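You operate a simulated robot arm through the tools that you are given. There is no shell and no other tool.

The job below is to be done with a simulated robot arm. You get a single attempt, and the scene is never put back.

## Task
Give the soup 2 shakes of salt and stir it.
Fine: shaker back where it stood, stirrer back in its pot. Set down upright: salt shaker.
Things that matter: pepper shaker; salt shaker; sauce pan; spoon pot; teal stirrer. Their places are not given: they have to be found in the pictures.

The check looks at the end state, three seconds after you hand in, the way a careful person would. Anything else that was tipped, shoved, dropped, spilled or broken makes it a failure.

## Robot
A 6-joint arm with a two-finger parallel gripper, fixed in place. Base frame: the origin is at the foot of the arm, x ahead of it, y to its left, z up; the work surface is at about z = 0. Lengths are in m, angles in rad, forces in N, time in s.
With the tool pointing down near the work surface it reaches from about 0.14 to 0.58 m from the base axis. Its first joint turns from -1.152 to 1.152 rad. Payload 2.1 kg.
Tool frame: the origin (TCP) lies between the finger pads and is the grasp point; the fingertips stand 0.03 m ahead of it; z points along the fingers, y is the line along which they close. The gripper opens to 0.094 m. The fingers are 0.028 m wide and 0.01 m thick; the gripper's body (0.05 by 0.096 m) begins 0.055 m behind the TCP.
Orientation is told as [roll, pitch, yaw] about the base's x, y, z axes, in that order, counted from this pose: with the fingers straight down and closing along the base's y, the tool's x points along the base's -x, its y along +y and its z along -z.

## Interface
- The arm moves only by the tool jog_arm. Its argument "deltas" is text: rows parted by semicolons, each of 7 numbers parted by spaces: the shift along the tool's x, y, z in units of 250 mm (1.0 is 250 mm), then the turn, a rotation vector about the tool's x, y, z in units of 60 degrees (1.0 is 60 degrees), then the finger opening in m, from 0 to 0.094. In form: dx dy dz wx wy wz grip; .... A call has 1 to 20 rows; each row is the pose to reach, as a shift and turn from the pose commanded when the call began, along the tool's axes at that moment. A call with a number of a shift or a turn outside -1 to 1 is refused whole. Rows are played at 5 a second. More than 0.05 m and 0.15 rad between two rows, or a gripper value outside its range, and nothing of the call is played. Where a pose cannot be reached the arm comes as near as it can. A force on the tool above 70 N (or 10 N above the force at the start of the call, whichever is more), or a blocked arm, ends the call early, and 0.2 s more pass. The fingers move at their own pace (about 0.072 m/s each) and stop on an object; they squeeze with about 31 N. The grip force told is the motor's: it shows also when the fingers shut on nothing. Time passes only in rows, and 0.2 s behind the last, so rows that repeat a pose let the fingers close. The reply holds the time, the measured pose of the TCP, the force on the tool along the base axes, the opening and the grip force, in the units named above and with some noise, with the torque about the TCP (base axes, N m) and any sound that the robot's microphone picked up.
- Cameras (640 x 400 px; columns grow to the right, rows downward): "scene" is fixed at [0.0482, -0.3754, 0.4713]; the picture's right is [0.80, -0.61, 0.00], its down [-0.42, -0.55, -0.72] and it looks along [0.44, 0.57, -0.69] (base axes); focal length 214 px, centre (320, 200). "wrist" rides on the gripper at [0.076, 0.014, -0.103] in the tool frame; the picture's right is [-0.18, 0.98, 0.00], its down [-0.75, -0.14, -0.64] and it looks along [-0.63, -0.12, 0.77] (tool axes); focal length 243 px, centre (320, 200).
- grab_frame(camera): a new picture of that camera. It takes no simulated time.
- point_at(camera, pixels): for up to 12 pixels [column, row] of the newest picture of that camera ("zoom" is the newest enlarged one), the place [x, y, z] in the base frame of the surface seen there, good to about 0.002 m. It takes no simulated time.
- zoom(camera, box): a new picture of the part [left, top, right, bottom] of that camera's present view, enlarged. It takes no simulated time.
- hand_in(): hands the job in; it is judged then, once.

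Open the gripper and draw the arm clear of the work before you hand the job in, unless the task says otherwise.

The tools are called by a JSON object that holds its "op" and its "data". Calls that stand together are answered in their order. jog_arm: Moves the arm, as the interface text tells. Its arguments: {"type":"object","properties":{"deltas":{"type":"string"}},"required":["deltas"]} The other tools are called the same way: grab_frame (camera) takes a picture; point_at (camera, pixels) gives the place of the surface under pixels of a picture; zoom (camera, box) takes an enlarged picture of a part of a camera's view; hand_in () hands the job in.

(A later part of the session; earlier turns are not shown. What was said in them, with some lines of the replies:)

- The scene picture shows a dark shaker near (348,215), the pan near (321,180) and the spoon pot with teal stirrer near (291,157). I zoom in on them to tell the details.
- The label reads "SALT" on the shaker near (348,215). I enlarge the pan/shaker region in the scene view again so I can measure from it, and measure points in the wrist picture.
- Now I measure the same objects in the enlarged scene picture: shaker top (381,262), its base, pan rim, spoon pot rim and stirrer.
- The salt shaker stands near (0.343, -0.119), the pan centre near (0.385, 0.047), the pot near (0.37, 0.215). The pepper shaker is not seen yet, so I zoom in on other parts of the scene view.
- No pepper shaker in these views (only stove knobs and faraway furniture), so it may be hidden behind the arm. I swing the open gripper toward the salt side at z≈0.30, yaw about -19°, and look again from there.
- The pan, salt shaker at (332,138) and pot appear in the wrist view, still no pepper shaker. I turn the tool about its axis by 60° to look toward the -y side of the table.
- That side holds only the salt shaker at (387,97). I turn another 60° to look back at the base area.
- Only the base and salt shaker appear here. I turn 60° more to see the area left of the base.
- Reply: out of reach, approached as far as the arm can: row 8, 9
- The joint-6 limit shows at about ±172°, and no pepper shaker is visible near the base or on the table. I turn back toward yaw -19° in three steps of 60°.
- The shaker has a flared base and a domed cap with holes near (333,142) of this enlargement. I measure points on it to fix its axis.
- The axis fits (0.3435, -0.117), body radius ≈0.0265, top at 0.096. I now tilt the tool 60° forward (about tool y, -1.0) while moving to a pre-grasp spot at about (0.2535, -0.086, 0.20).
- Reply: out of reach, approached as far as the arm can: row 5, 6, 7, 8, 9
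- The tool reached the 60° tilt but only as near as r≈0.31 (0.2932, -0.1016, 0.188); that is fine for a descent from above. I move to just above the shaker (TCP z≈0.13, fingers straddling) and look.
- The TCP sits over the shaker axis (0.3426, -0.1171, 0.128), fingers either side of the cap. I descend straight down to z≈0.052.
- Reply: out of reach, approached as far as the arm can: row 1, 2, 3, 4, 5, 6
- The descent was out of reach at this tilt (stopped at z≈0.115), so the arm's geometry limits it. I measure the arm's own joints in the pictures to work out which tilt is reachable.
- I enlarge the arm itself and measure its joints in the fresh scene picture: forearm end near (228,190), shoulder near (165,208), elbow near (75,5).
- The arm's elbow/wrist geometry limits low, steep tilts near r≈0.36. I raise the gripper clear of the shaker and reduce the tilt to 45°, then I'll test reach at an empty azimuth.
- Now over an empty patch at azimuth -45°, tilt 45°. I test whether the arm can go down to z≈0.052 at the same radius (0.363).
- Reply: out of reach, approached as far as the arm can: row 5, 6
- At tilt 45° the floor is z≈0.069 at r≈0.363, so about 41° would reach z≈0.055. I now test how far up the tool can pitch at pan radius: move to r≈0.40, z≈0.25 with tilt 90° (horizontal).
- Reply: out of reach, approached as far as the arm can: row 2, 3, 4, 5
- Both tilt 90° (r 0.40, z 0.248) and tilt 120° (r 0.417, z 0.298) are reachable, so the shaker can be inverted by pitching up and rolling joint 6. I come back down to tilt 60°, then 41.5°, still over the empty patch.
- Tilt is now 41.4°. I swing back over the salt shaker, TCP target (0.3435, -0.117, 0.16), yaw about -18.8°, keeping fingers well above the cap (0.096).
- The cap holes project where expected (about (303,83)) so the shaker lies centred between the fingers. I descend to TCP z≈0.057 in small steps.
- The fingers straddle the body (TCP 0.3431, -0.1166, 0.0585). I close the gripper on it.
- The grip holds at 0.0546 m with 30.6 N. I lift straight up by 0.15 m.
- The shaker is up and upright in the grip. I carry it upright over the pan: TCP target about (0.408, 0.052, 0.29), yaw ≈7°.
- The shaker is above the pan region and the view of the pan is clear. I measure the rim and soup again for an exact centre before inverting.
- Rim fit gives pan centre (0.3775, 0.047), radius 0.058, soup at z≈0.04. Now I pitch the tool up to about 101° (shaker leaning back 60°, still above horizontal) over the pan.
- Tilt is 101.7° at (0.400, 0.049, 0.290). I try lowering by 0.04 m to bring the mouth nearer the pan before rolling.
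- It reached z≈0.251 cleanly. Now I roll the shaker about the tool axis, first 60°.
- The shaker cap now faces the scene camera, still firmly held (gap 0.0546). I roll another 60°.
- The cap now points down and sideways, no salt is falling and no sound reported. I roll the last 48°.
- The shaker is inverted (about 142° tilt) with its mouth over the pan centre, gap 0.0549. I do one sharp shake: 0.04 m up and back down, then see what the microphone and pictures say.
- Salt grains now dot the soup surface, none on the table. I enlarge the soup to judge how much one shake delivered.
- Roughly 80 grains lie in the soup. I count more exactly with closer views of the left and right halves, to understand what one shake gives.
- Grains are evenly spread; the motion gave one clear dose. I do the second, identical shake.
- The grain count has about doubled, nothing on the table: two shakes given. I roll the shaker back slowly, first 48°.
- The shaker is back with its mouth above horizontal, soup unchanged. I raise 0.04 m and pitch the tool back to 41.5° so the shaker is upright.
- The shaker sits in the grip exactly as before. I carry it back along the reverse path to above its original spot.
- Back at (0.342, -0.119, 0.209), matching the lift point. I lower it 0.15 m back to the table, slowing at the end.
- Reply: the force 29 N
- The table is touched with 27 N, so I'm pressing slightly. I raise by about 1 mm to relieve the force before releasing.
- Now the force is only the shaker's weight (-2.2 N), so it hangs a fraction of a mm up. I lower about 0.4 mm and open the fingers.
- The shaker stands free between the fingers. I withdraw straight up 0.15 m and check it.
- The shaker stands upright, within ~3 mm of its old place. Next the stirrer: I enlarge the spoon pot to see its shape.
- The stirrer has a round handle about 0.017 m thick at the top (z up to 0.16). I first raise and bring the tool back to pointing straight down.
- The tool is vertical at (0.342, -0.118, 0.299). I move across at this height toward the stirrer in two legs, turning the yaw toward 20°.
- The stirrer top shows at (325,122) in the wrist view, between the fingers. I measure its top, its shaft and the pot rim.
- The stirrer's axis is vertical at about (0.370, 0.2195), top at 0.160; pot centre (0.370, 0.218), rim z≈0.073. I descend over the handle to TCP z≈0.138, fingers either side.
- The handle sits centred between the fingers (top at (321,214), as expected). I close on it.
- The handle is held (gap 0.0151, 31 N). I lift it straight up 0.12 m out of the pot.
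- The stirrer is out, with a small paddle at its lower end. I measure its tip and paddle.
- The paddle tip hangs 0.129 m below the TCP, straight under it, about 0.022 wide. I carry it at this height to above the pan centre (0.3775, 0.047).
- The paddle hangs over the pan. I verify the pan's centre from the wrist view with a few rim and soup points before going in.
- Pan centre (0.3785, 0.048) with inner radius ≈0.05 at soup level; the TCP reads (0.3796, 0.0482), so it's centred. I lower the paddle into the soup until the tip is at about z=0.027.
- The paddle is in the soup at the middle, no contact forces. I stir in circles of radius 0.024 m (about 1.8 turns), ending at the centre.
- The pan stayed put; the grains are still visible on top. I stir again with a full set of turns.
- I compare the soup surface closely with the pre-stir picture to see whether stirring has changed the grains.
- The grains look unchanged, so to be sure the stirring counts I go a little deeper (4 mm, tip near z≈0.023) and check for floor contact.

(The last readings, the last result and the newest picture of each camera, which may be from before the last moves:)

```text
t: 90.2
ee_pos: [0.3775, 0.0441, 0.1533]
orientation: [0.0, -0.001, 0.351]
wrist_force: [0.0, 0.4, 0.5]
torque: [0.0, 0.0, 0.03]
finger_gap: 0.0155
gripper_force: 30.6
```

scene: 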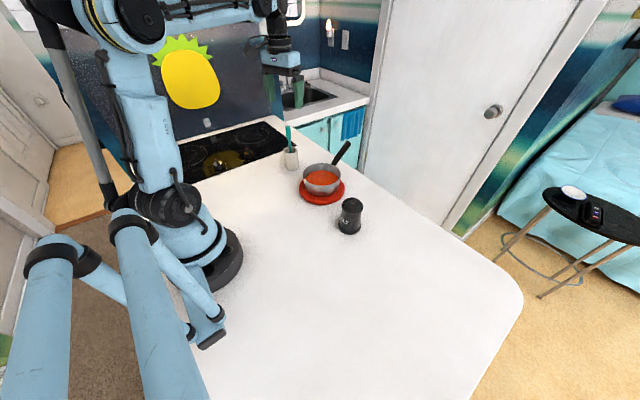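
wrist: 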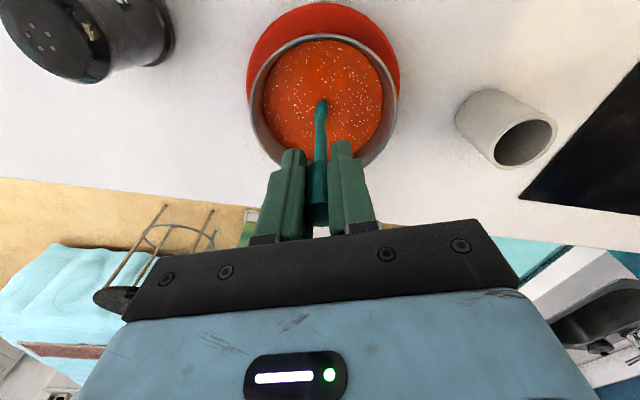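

No contact with the pan floor. I stir again, deeper and slightly wider (radius 0.028 m), recentred by 3 mm on the pan.

{"op": "jog_arm", "data": {"deltas": "0.108 0.011 0 0 0 0 0.005; 0.0866 0.0768 0 0 0 0 0.005; 0.0306 0.1175 0 0 0 0 0.005; -0.0386 0.1175 0 0 0 0 0.005; -0.0946 0.0768 0 0 0 0 0.005; -0.116 0.011 0 0 0 0 0.005; -0.0946 -0.0548 0 0 0 0 0.005; -0.0386 -0.0955 0 0 0 0 0.005; 0.0306 -0.0955 0 0 0 0 0.005; 0.0866 -0.0548 0 0 0 0 0.005; 0.108 0.011 0 0 0 0 0.005; 0.0866 0.0768 0 0 0 0 0.005; 0.0306 0.1175 0 0 0 0 0.005; -0.0386 0.1175 0 0 0 0 0.005; -0.0946 0.0768 0 0 0 0 0.005; -0.116 0.011 0 0 0 0 0.005; -0.0946 -0.0548 0 0 0 0 0.005; -0.0386 -0.0955 0 0 0 0 0.005; 0.0306 -0.0955 0 0 0 0 0.005; -0.004 0.011 0 0 0 0 0.005"}}

{"op": "zoom", "data": {"camera": "scene", "box": [280, 140, 370, 210]}}

{"op": "zoom", "data": {"camera": "scene", "box": [305, 168, 322, 186]}}

```text
t: 94.4
ee_pos: [0.3794, 0.0502, 0.1517]
orientation: [-0.001, -0.003, 0.349]
wrist_force: [-0.2, -0.9, 0.8]
torque: [-0.01, -0.01, -0.01]
finger_gap: 0.0158
gripper_force: 31.1
```

```text
5.71 times, centred on (325, 175) of scene
```

zoom: 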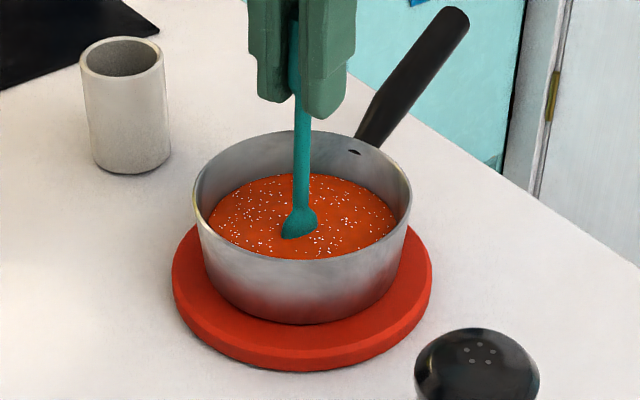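

```text
16.00 times, centred on (314, 177) of scene
```

zoom: 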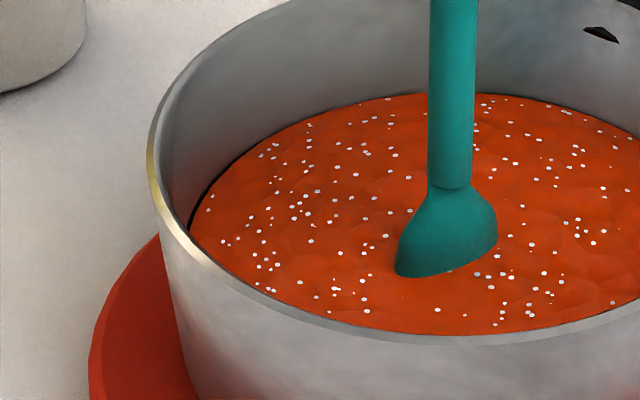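

The pan hasn't moved and the soup has been stirred over five turns; the grain dots seem a fixed mark on the surface. I lift the stirrer straight out.

{"op": "jog_arm", "data": {"deltas": "0 0 -0.06 0 0 0 0.005; 0 0 -0.12 0 0 0 0.005; 0 0 -0.18 0 0 0 0.005; 0 0 -0.24 0 0 0 0.005; 0 0 -0.3 0 0 0 0.005; 0 0 -0.36 0 0 0 0.005; 0 0 -0.421 0 0 0 0.005; 0 0 -0.421 0 0 0 0.005; 0 0 -0.421 0 0 0 0.005"}}

{"op": "zoom", "data": {"camera": "scene", "box": [270, 110, 370, 210]}}

```text
t: 96.4
ee_pos: [0.3802, 0.0488, 0.2578]
orientation: [0.001, -0.003, 0.349]
wrist_force: [-0.1, -0.6, -0.5]
torque: [-0.03, -0.01, -0.03]
finger_gap: 0.0155
gripper_force: 30.7
```

```text
4.00 times, centred on (320, 160) of scene
```

zoom: 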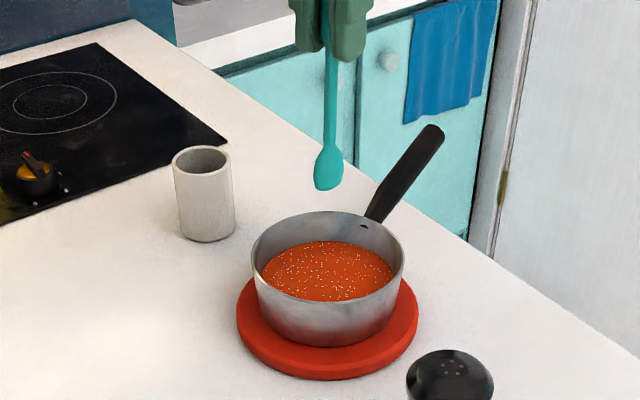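

The stirrer is clear of the soup, no drips on the table. I carry it back above the pot along the reverse path.

{"op": "jog_arm", "data": {"deltas": "-0.0277 0.0924 0 0 0 0 0.005; -0.0553 0.1849 0 0 0 0 0.005; -0.083 0.2773 0 0 0 0 0.005; -0.1106 0.3697 0 0 0 0 0.005; -0.1383 0.4621 0 0 0 0 0.005; -0.166 0.5546 0 0 0 0 0.005; -0.1936 0.647 0 0 0 0 0.005; -0.1936 0.647 0 0 0 0 0.005; -0.1936 0.647 0 0 0 0 0.005"}}

{"op": "zoom", "data": {"camera": "scene", "box": [260, 90, 330, 150]}}

{"op": "grab_frame", "data": {"camera": "wrist"}}

```text
t: 98.4
ee_pos: [0.3682, 0.2166, 0.2555]
orientation: [0.0, -0.002, 0.348]
wrist_force: [0.0, 0.0, 0.5]
torque: [0.0, 0.02, -0.02]
finger_gap: 0.0155
gripper_force: 30.8
```

```text
6.67 times, centred on (295, 120) of scene
```

zoom: 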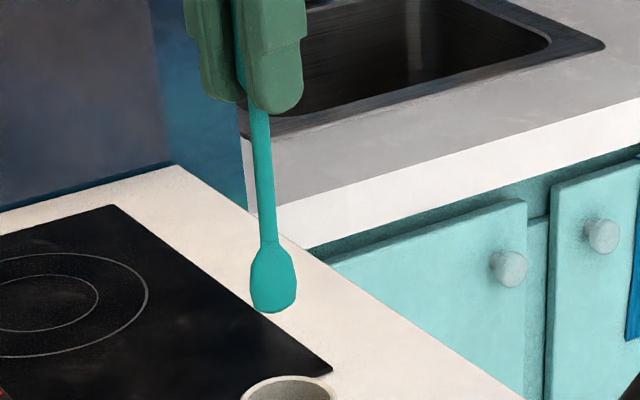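

```text
taken
```

wrist: 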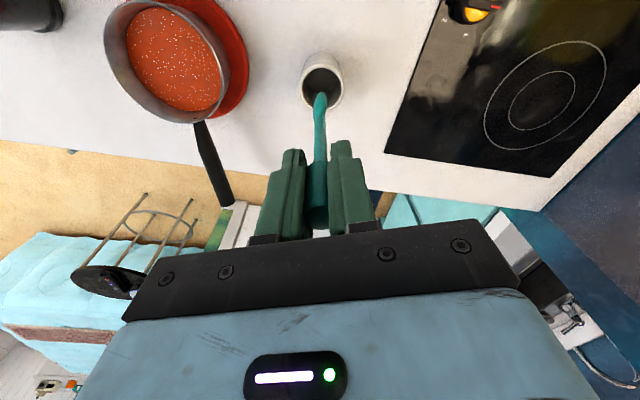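

The stirrer has tilted by a hair in the grip. I measure the paddle's place before lowering it into the pot.

{"op": "zoom", "data": {"camera": "scene", "box": [260, 90, 330, 150]}}

{"op": "point_at", "data": {"camera": "zoom", "pixels": [[273, 308], [273, 295], [254, 288], [293, 288], [273, 265], [268, 240], [265, 195], [260, 155], [257, 120], [290, 380], [250, 388], [330, 388]]}}

{"op": "point_at", "data": {"camera": "wrist", "pixels": [[320, 96], [320, 102], [320, 110], [320, 125], [320, 140], [321, 52], [304, 75], [341, 75], [322, 106], [313, 97], [327, 97], [320, 93]]}}

```text
6.67 times, centred on (295, 120) of scene
```

zoom: 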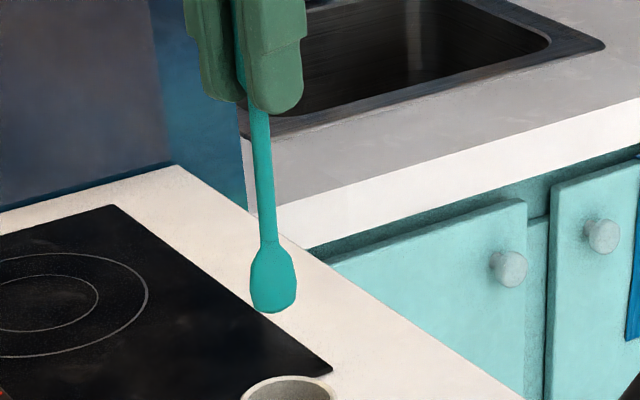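

```text
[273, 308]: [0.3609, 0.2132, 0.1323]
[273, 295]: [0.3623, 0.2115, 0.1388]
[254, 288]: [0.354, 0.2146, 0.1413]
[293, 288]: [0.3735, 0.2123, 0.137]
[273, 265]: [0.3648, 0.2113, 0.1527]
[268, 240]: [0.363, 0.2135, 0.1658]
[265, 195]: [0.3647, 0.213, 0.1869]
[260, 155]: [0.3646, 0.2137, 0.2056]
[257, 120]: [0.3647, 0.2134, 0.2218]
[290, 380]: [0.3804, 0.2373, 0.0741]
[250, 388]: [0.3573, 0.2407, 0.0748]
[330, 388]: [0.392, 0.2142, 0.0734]
```

```text
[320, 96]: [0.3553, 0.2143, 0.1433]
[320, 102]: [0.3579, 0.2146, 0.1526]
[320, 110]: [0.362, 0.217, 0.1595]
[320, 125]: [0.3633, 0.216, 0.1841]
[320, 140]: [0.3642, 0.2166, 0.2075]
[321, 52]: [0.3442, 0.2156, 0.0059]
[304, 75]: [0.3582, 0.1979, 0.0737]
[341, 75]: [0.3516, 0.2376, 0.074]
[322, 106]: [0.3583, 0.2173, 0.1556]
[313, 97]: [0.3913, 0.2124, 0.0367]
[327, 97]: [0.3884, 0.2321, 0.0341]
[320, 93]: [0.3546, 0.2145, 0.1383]
```

The paddle centre is at about (0.366, 0.2165); the pot centre is (0.370, 0.218). I shift about 4 mm forward, then lower 0.117 m into the pot.

{"op": "jog_arm", "data": {"deltas": "-0.017 0 0 0 0 0 0.005; -0.017 0 0.06 0 0 0 0.005; -0.017 0 0.12 0 0 0 0.005; -0.017 0 0.18 0 0 0 0.005; -0.017 0 0.24 0 0 0 0.005; -0.017 0 0.24 0 0 0 0.005"}}

{"op": "zoom", "data": {"camera": "scene", "box": [260, 110, 330, 180]}}

{"op": "zoom", "data": {"camera": "wrist", "box": [270, 40, 370, 140]}}

```text
t: 99.8
ee_pos: [0.3727, 0.2186, 0.199]
orientation: [0.0, -0.001, 0.35]
wrist_force: [-0.2, -0.1, -0.3]
torque: [0.0, 0.06, 0.01]
finger_gap: 0.0157
gripper_force: 30.8
```

```text
5.71 times, centred on (295, 145) of scene
```

zoom: 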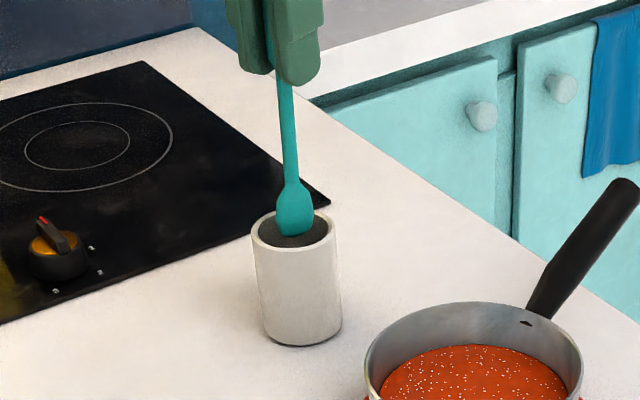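

```text
4.00 times, centred on (320, 90) of wrist
```

zoom: 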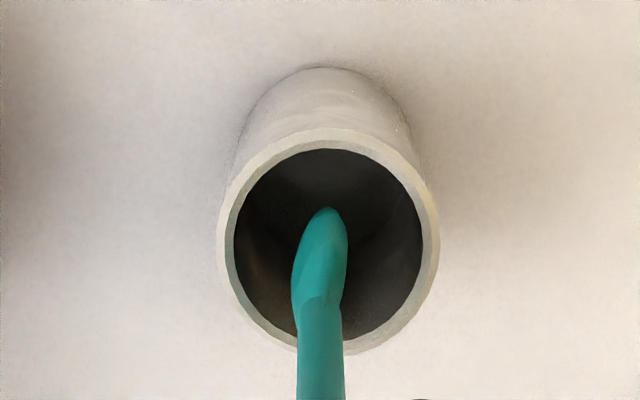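

The paddle tip is entering the pot mouth near its middle. I continue down to TCP z≈0.142.

{"op": "jog_arm", "data": {"deltas": "0 0 0.05 0 0 0 0.005; 0 0 0.1 0 0 0 0.005; 0 0 0.15 0 0 0 0.005; 0 0 0.19 0 0 0 0.005; 0 0 0.21 0 0 0 0.005; 0 0 0.222 0 0 0 0.005; 0 0 0.222 0 0 0 0.005"}}

{"op": "zoom", "data": {"camera": "scene", "box": [260, 110, 330, 180]}}

{"op": "zoom", "data": {"camera": "wrist", "box": [260, 60, 380, 240]}}

```text
t: 101.4
ee_pos: [0.3716, 0.2212, 0.1423]
orientation: [0.002, 0.001, 0.347]
wrist_force: [-0.2, -0.9, 0.0]
torque: [0.0, 0.02, 0.0]
finger_gap: 0.0157
gripper_force: 31.2
```

```text
5.71 times, centred on (295, 145) of scene
```

zoom: 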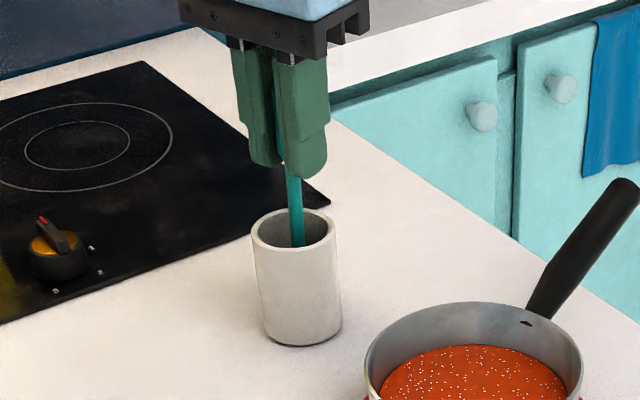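

```text
2.22 times, centred on (320, 150) of wrist
```

zoom: 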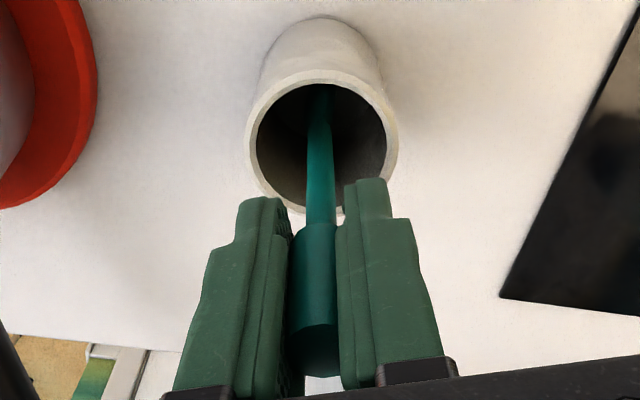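

No contact yet; it needs about 3 mm more to its original depth. I lower in small steps and watch the force.

{"op": "jog_arm", "data": {"deltas": "0 0 0.006 0 0 0 0.005; 0 0 0.011 0 0 0 0.005; 0 0 0.011 0 0 0 0.005"}}

```text
t: 102.2
ee_pos: [0.374, 0.2193, 0.1396]
orientation: [0.0, 0.0, 0.348]
wrist_force: [-0.2, 1.1, -0.2]
torque: [-0.01, 0.02, -0.03]
finger_gap: 0.0154
gripper_force: 31.1
```

Still no contact at z≈0.1396. One more small step of about 1.2 mm.

{"op": "jog_arm", "data": {"deltas": "0 0 0.005 0 0 0 0.005; 0 0 0.005 0 0 0 0.005"}}

```text
t: 102.8
ee_pos: [0.3733, 0.2199, 0.1384]
orientation: [-0.001, -0.002, 0.349]
wrist_force: [0.3, 0.4, 0.3]
torque: [-0.02, 0.03, -0.04]
finger_gap: 0.0157
gripper_force: 30.4
```

It is within a millimetre or two of the pot floor. I release it, opening the fingers gradually.

{"op": "jog_arm", "data": {"deltas": "0 0 0 0 0 0 0.018; 0 0 0 0 0 0 0.022; 0 0 0 0 0 0 0.03; 0 0 0 0 0 0 0.045; 0 0 0 0 0 0 0.07; 0 0 0 0 0 0 0.094; 0 0 0 0 0 0 0.094; 0 0 0 0 0 0 0.094"}}

{"op": "zoom", "data": {"camera": "scene", "box": [250, 100, 340, 180]}}

{"op": "grab_frame", "data": {"camera": "wrist"}}

```text
t: 104.6
ee_pos: [0.3732, 0.219, 0.1391]
orientation: [0.0, -0.003, 0.35]
wrist_force: [0.4, 0.4, 0.8]
torque: [0.01, 0.0, 0.01]
finger_gap: 0.0938
gripper_force: 0.0
```

```text
5.00 times, centred on (295, 140) of scene
```

zoom: 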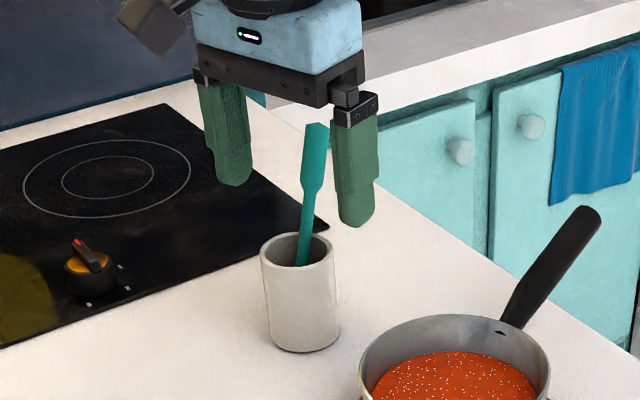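

```text
taken
```

wrist: 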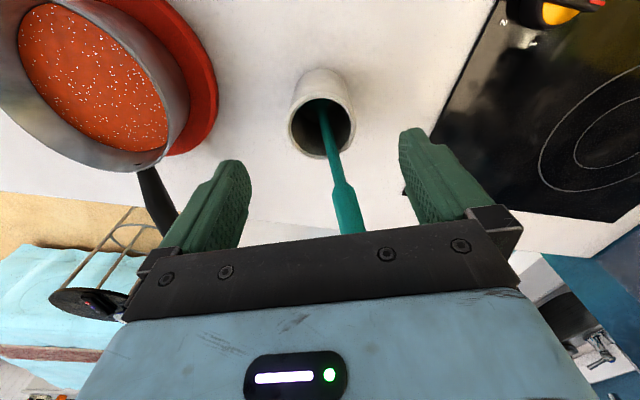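

The stirrer rests leaning inside its pot, which stands firm. I withdraw straight up, fingers wide open, and check.

{"op": "jog_arm", "data": {"deltas": "0 0 -0.06 0 0 0 0.094; 0 0 -0.12 0 0 0 0.094; 0 0 -0.18 0 0 0 0.094; 0 0 -0.25 0 0 0 0.094; 0 0 -0.33 0 0 0 0.094; 0 0 -0.42 0 0 0 0.094; 0 0 -0.5 0 0 0 0.094; 0 0 -0.5 0 0 0 0.094"}}

{"op": "zoom", "data": {"camera": "scene", "box": [250, 100, 400, 250]}}

{"op": "grab_frame", "data": {"camera": "wrist"}}

```text
t: 106.4
ee_pos: [0.3748, 0.221, 0.2631]
orientation: [0.001, -0.003, 0.35]
wrist_force: [1.0, -0.2, -0.1]
torque: [-0.02, 0.01, 0.0]
finger_gap: 0.0941
gripper_force: 0.0
```

```text
2.67 times, centred on (325, 175) of scene
```

zoom: 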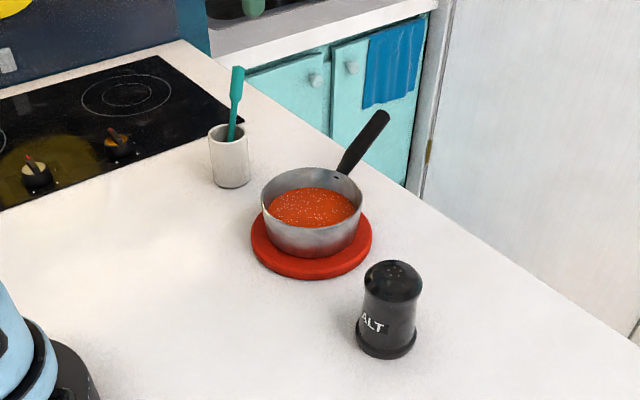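

```text
taken
```

wrist: 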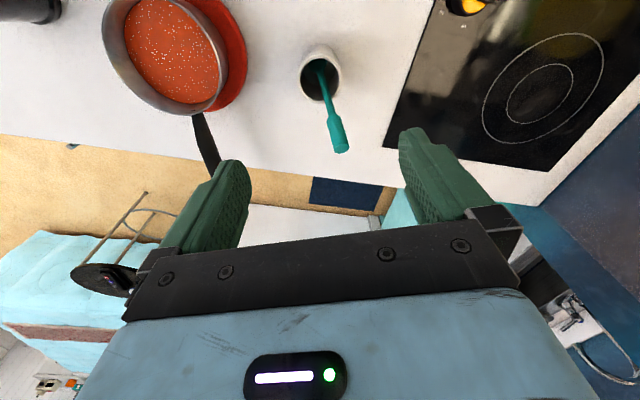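

Everything looks in order: pot with stirrer, pan, shaker upright. I measure the shaker's place and move the arm back to a clear pose like the start.

{"op": "zoom", "data": {"camera": "scene", "box": [310, 180, 390, 240]}}

{"op": "point_at", "data": {"camera": "zoom", "pixels": [[340, 146], [283, 240], [298, 245], [308, 280], [343, 250], [363, 250], [320, 322], [316, 358]]}}

{"op": "jog_arm", "data": {"deltas": "0.06 -0.03 -0.07 0 0 0.04 0.094; 0.12 -0.06 -0.14 0 0 0.08 0.094; 0.18 -0.09 -0.21 0 0 0.12 0.094; 0.24 -0.12 -0.28 0 0 0.16 0.094; 0.3 -0.15 -0.35 0 0 0.2 0.094; 0.36 -0.18 -0.42 0 0 0.24 0.094; 0.42 -0.2 -0.48 0 0 0.28 0.094; 0.48 -0.22 -0.5 0 0 0.3 0.094; 0.48 -0.22 -0.5 0 0 0.3 0.094"}}

{"op": "grab_frame", "data": {"camera": "scene"}}

{"op": "grab_frame", "data": {"camera": "wrist"}}

```text
6.67 times, centred on (350, 210) of scene
```

zoom: 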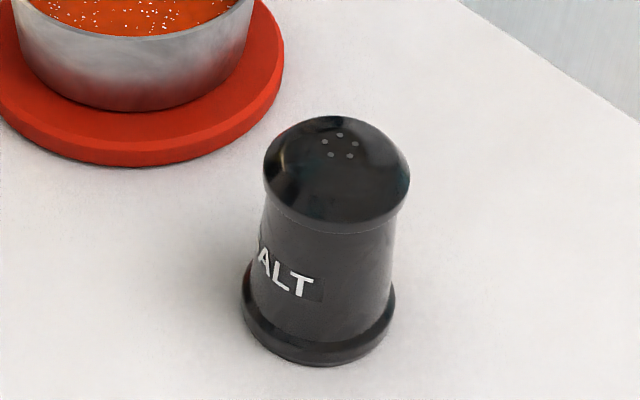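

```text
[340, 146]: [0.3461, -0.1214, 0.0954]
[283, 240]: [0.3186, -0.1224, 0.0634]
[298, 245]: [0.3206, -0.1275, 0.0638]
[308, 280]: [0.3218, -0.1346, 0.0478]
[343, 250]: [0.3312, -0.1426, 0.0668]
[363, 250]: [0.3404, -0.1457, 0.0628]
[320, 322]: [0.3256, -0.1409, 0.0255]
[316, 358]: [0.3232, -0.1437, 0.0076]
```

```text
t: 108.4
ee_pos: [0.2784, 0.1256, 0.3895]
orientation: [-0.001, -0.002, 0.035]
wrist_force: [-1.0, 0.2, 0.0]
torque: [0.01, -0.01, -0.02]
finger_gap: 0.0939
gripper_force: 0.0
```

```text
taken
```

scene: 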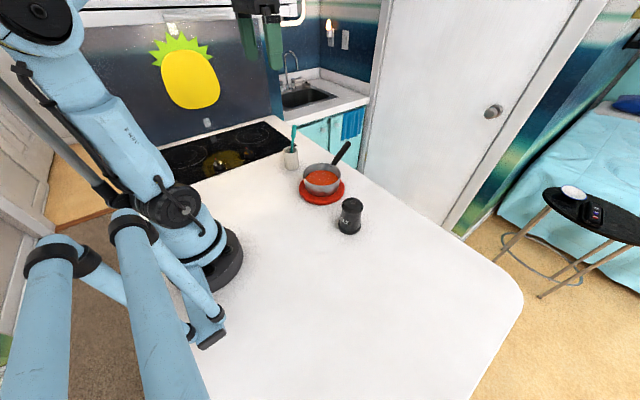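

```text
taken
```

wrist: 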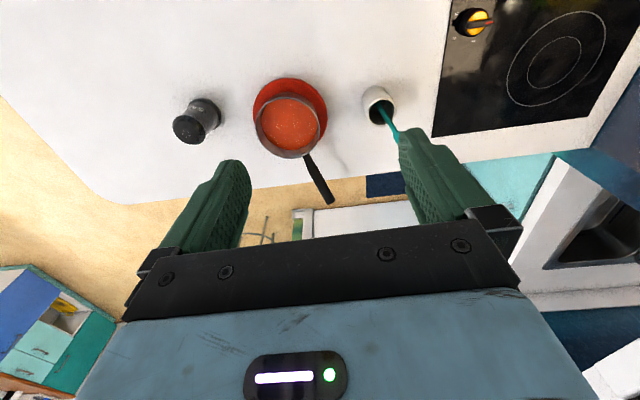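

The shaker is within about 4 mm of its original place. I take one last close look at the soup to judge the stirring before handing in.

{"op": "zoom", "data": {"camera": "scene", "box": [300, 160, 345, 190]}}

{"op": "zoom", "data": {"camera": "wrist", "box": [240, 70, 340, 170]}}

```text
13.33 times, centred on (322, 175) of scene
```

zoom: 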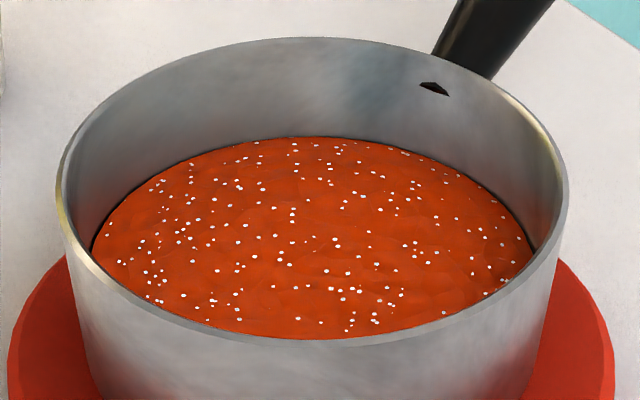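

```text
4.00 times, centred on (290, 120) of wrist
```

zoom: 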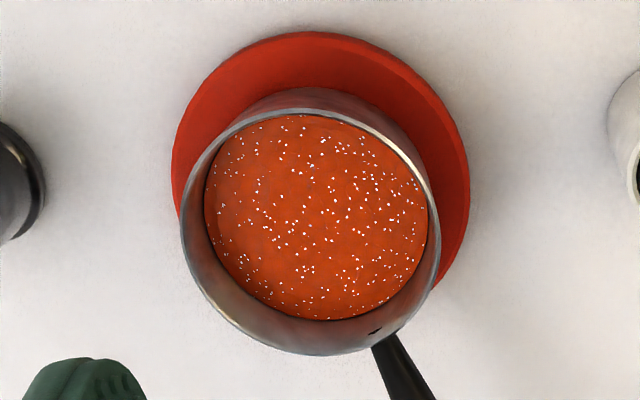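

The soup shows the two doses of salt and has had over five immersed turns of the stirrer. The shaker stands upright at its place, the stirrer is in its pot, nothing else moved, and the gripper is open and clear, so I hand in.

{"op": "hand_in", "data": {}}

```text
The job is handed in.
```

The soup got its 2 shakes of salt and was stirred, and I've handed the job in. I have no verdict from the check yet.

- **Salt:** I turned the shaker over above the pan and gave it two sharp up-and-down shakes. The number of grains on the soup roughly doubled after the second, and none landed on the table. I counted each up-and-down stroke as one shake.
- **Stirring:** The stirrer made a little over five turns, its tip about 13–17 mm under the surface. The grains on top looked the same afterwards, so the pictures can't confirm the salt mixed in.
- **Salt shaker:** It stands upright, about 3–4 mm from where it was.
- **Stirrer:** It is back in its pot. It now leans against the rim; before, it stood upright.
- **Pan and arm:** The pan looks unmoved, and the arm is clear with the gripper open.
- **Pepper shaker:** I never found it in any picture, including when I looked around the table and the base. I can't confirm it was left alone, but the arm's force readings showed no unexpected contact.
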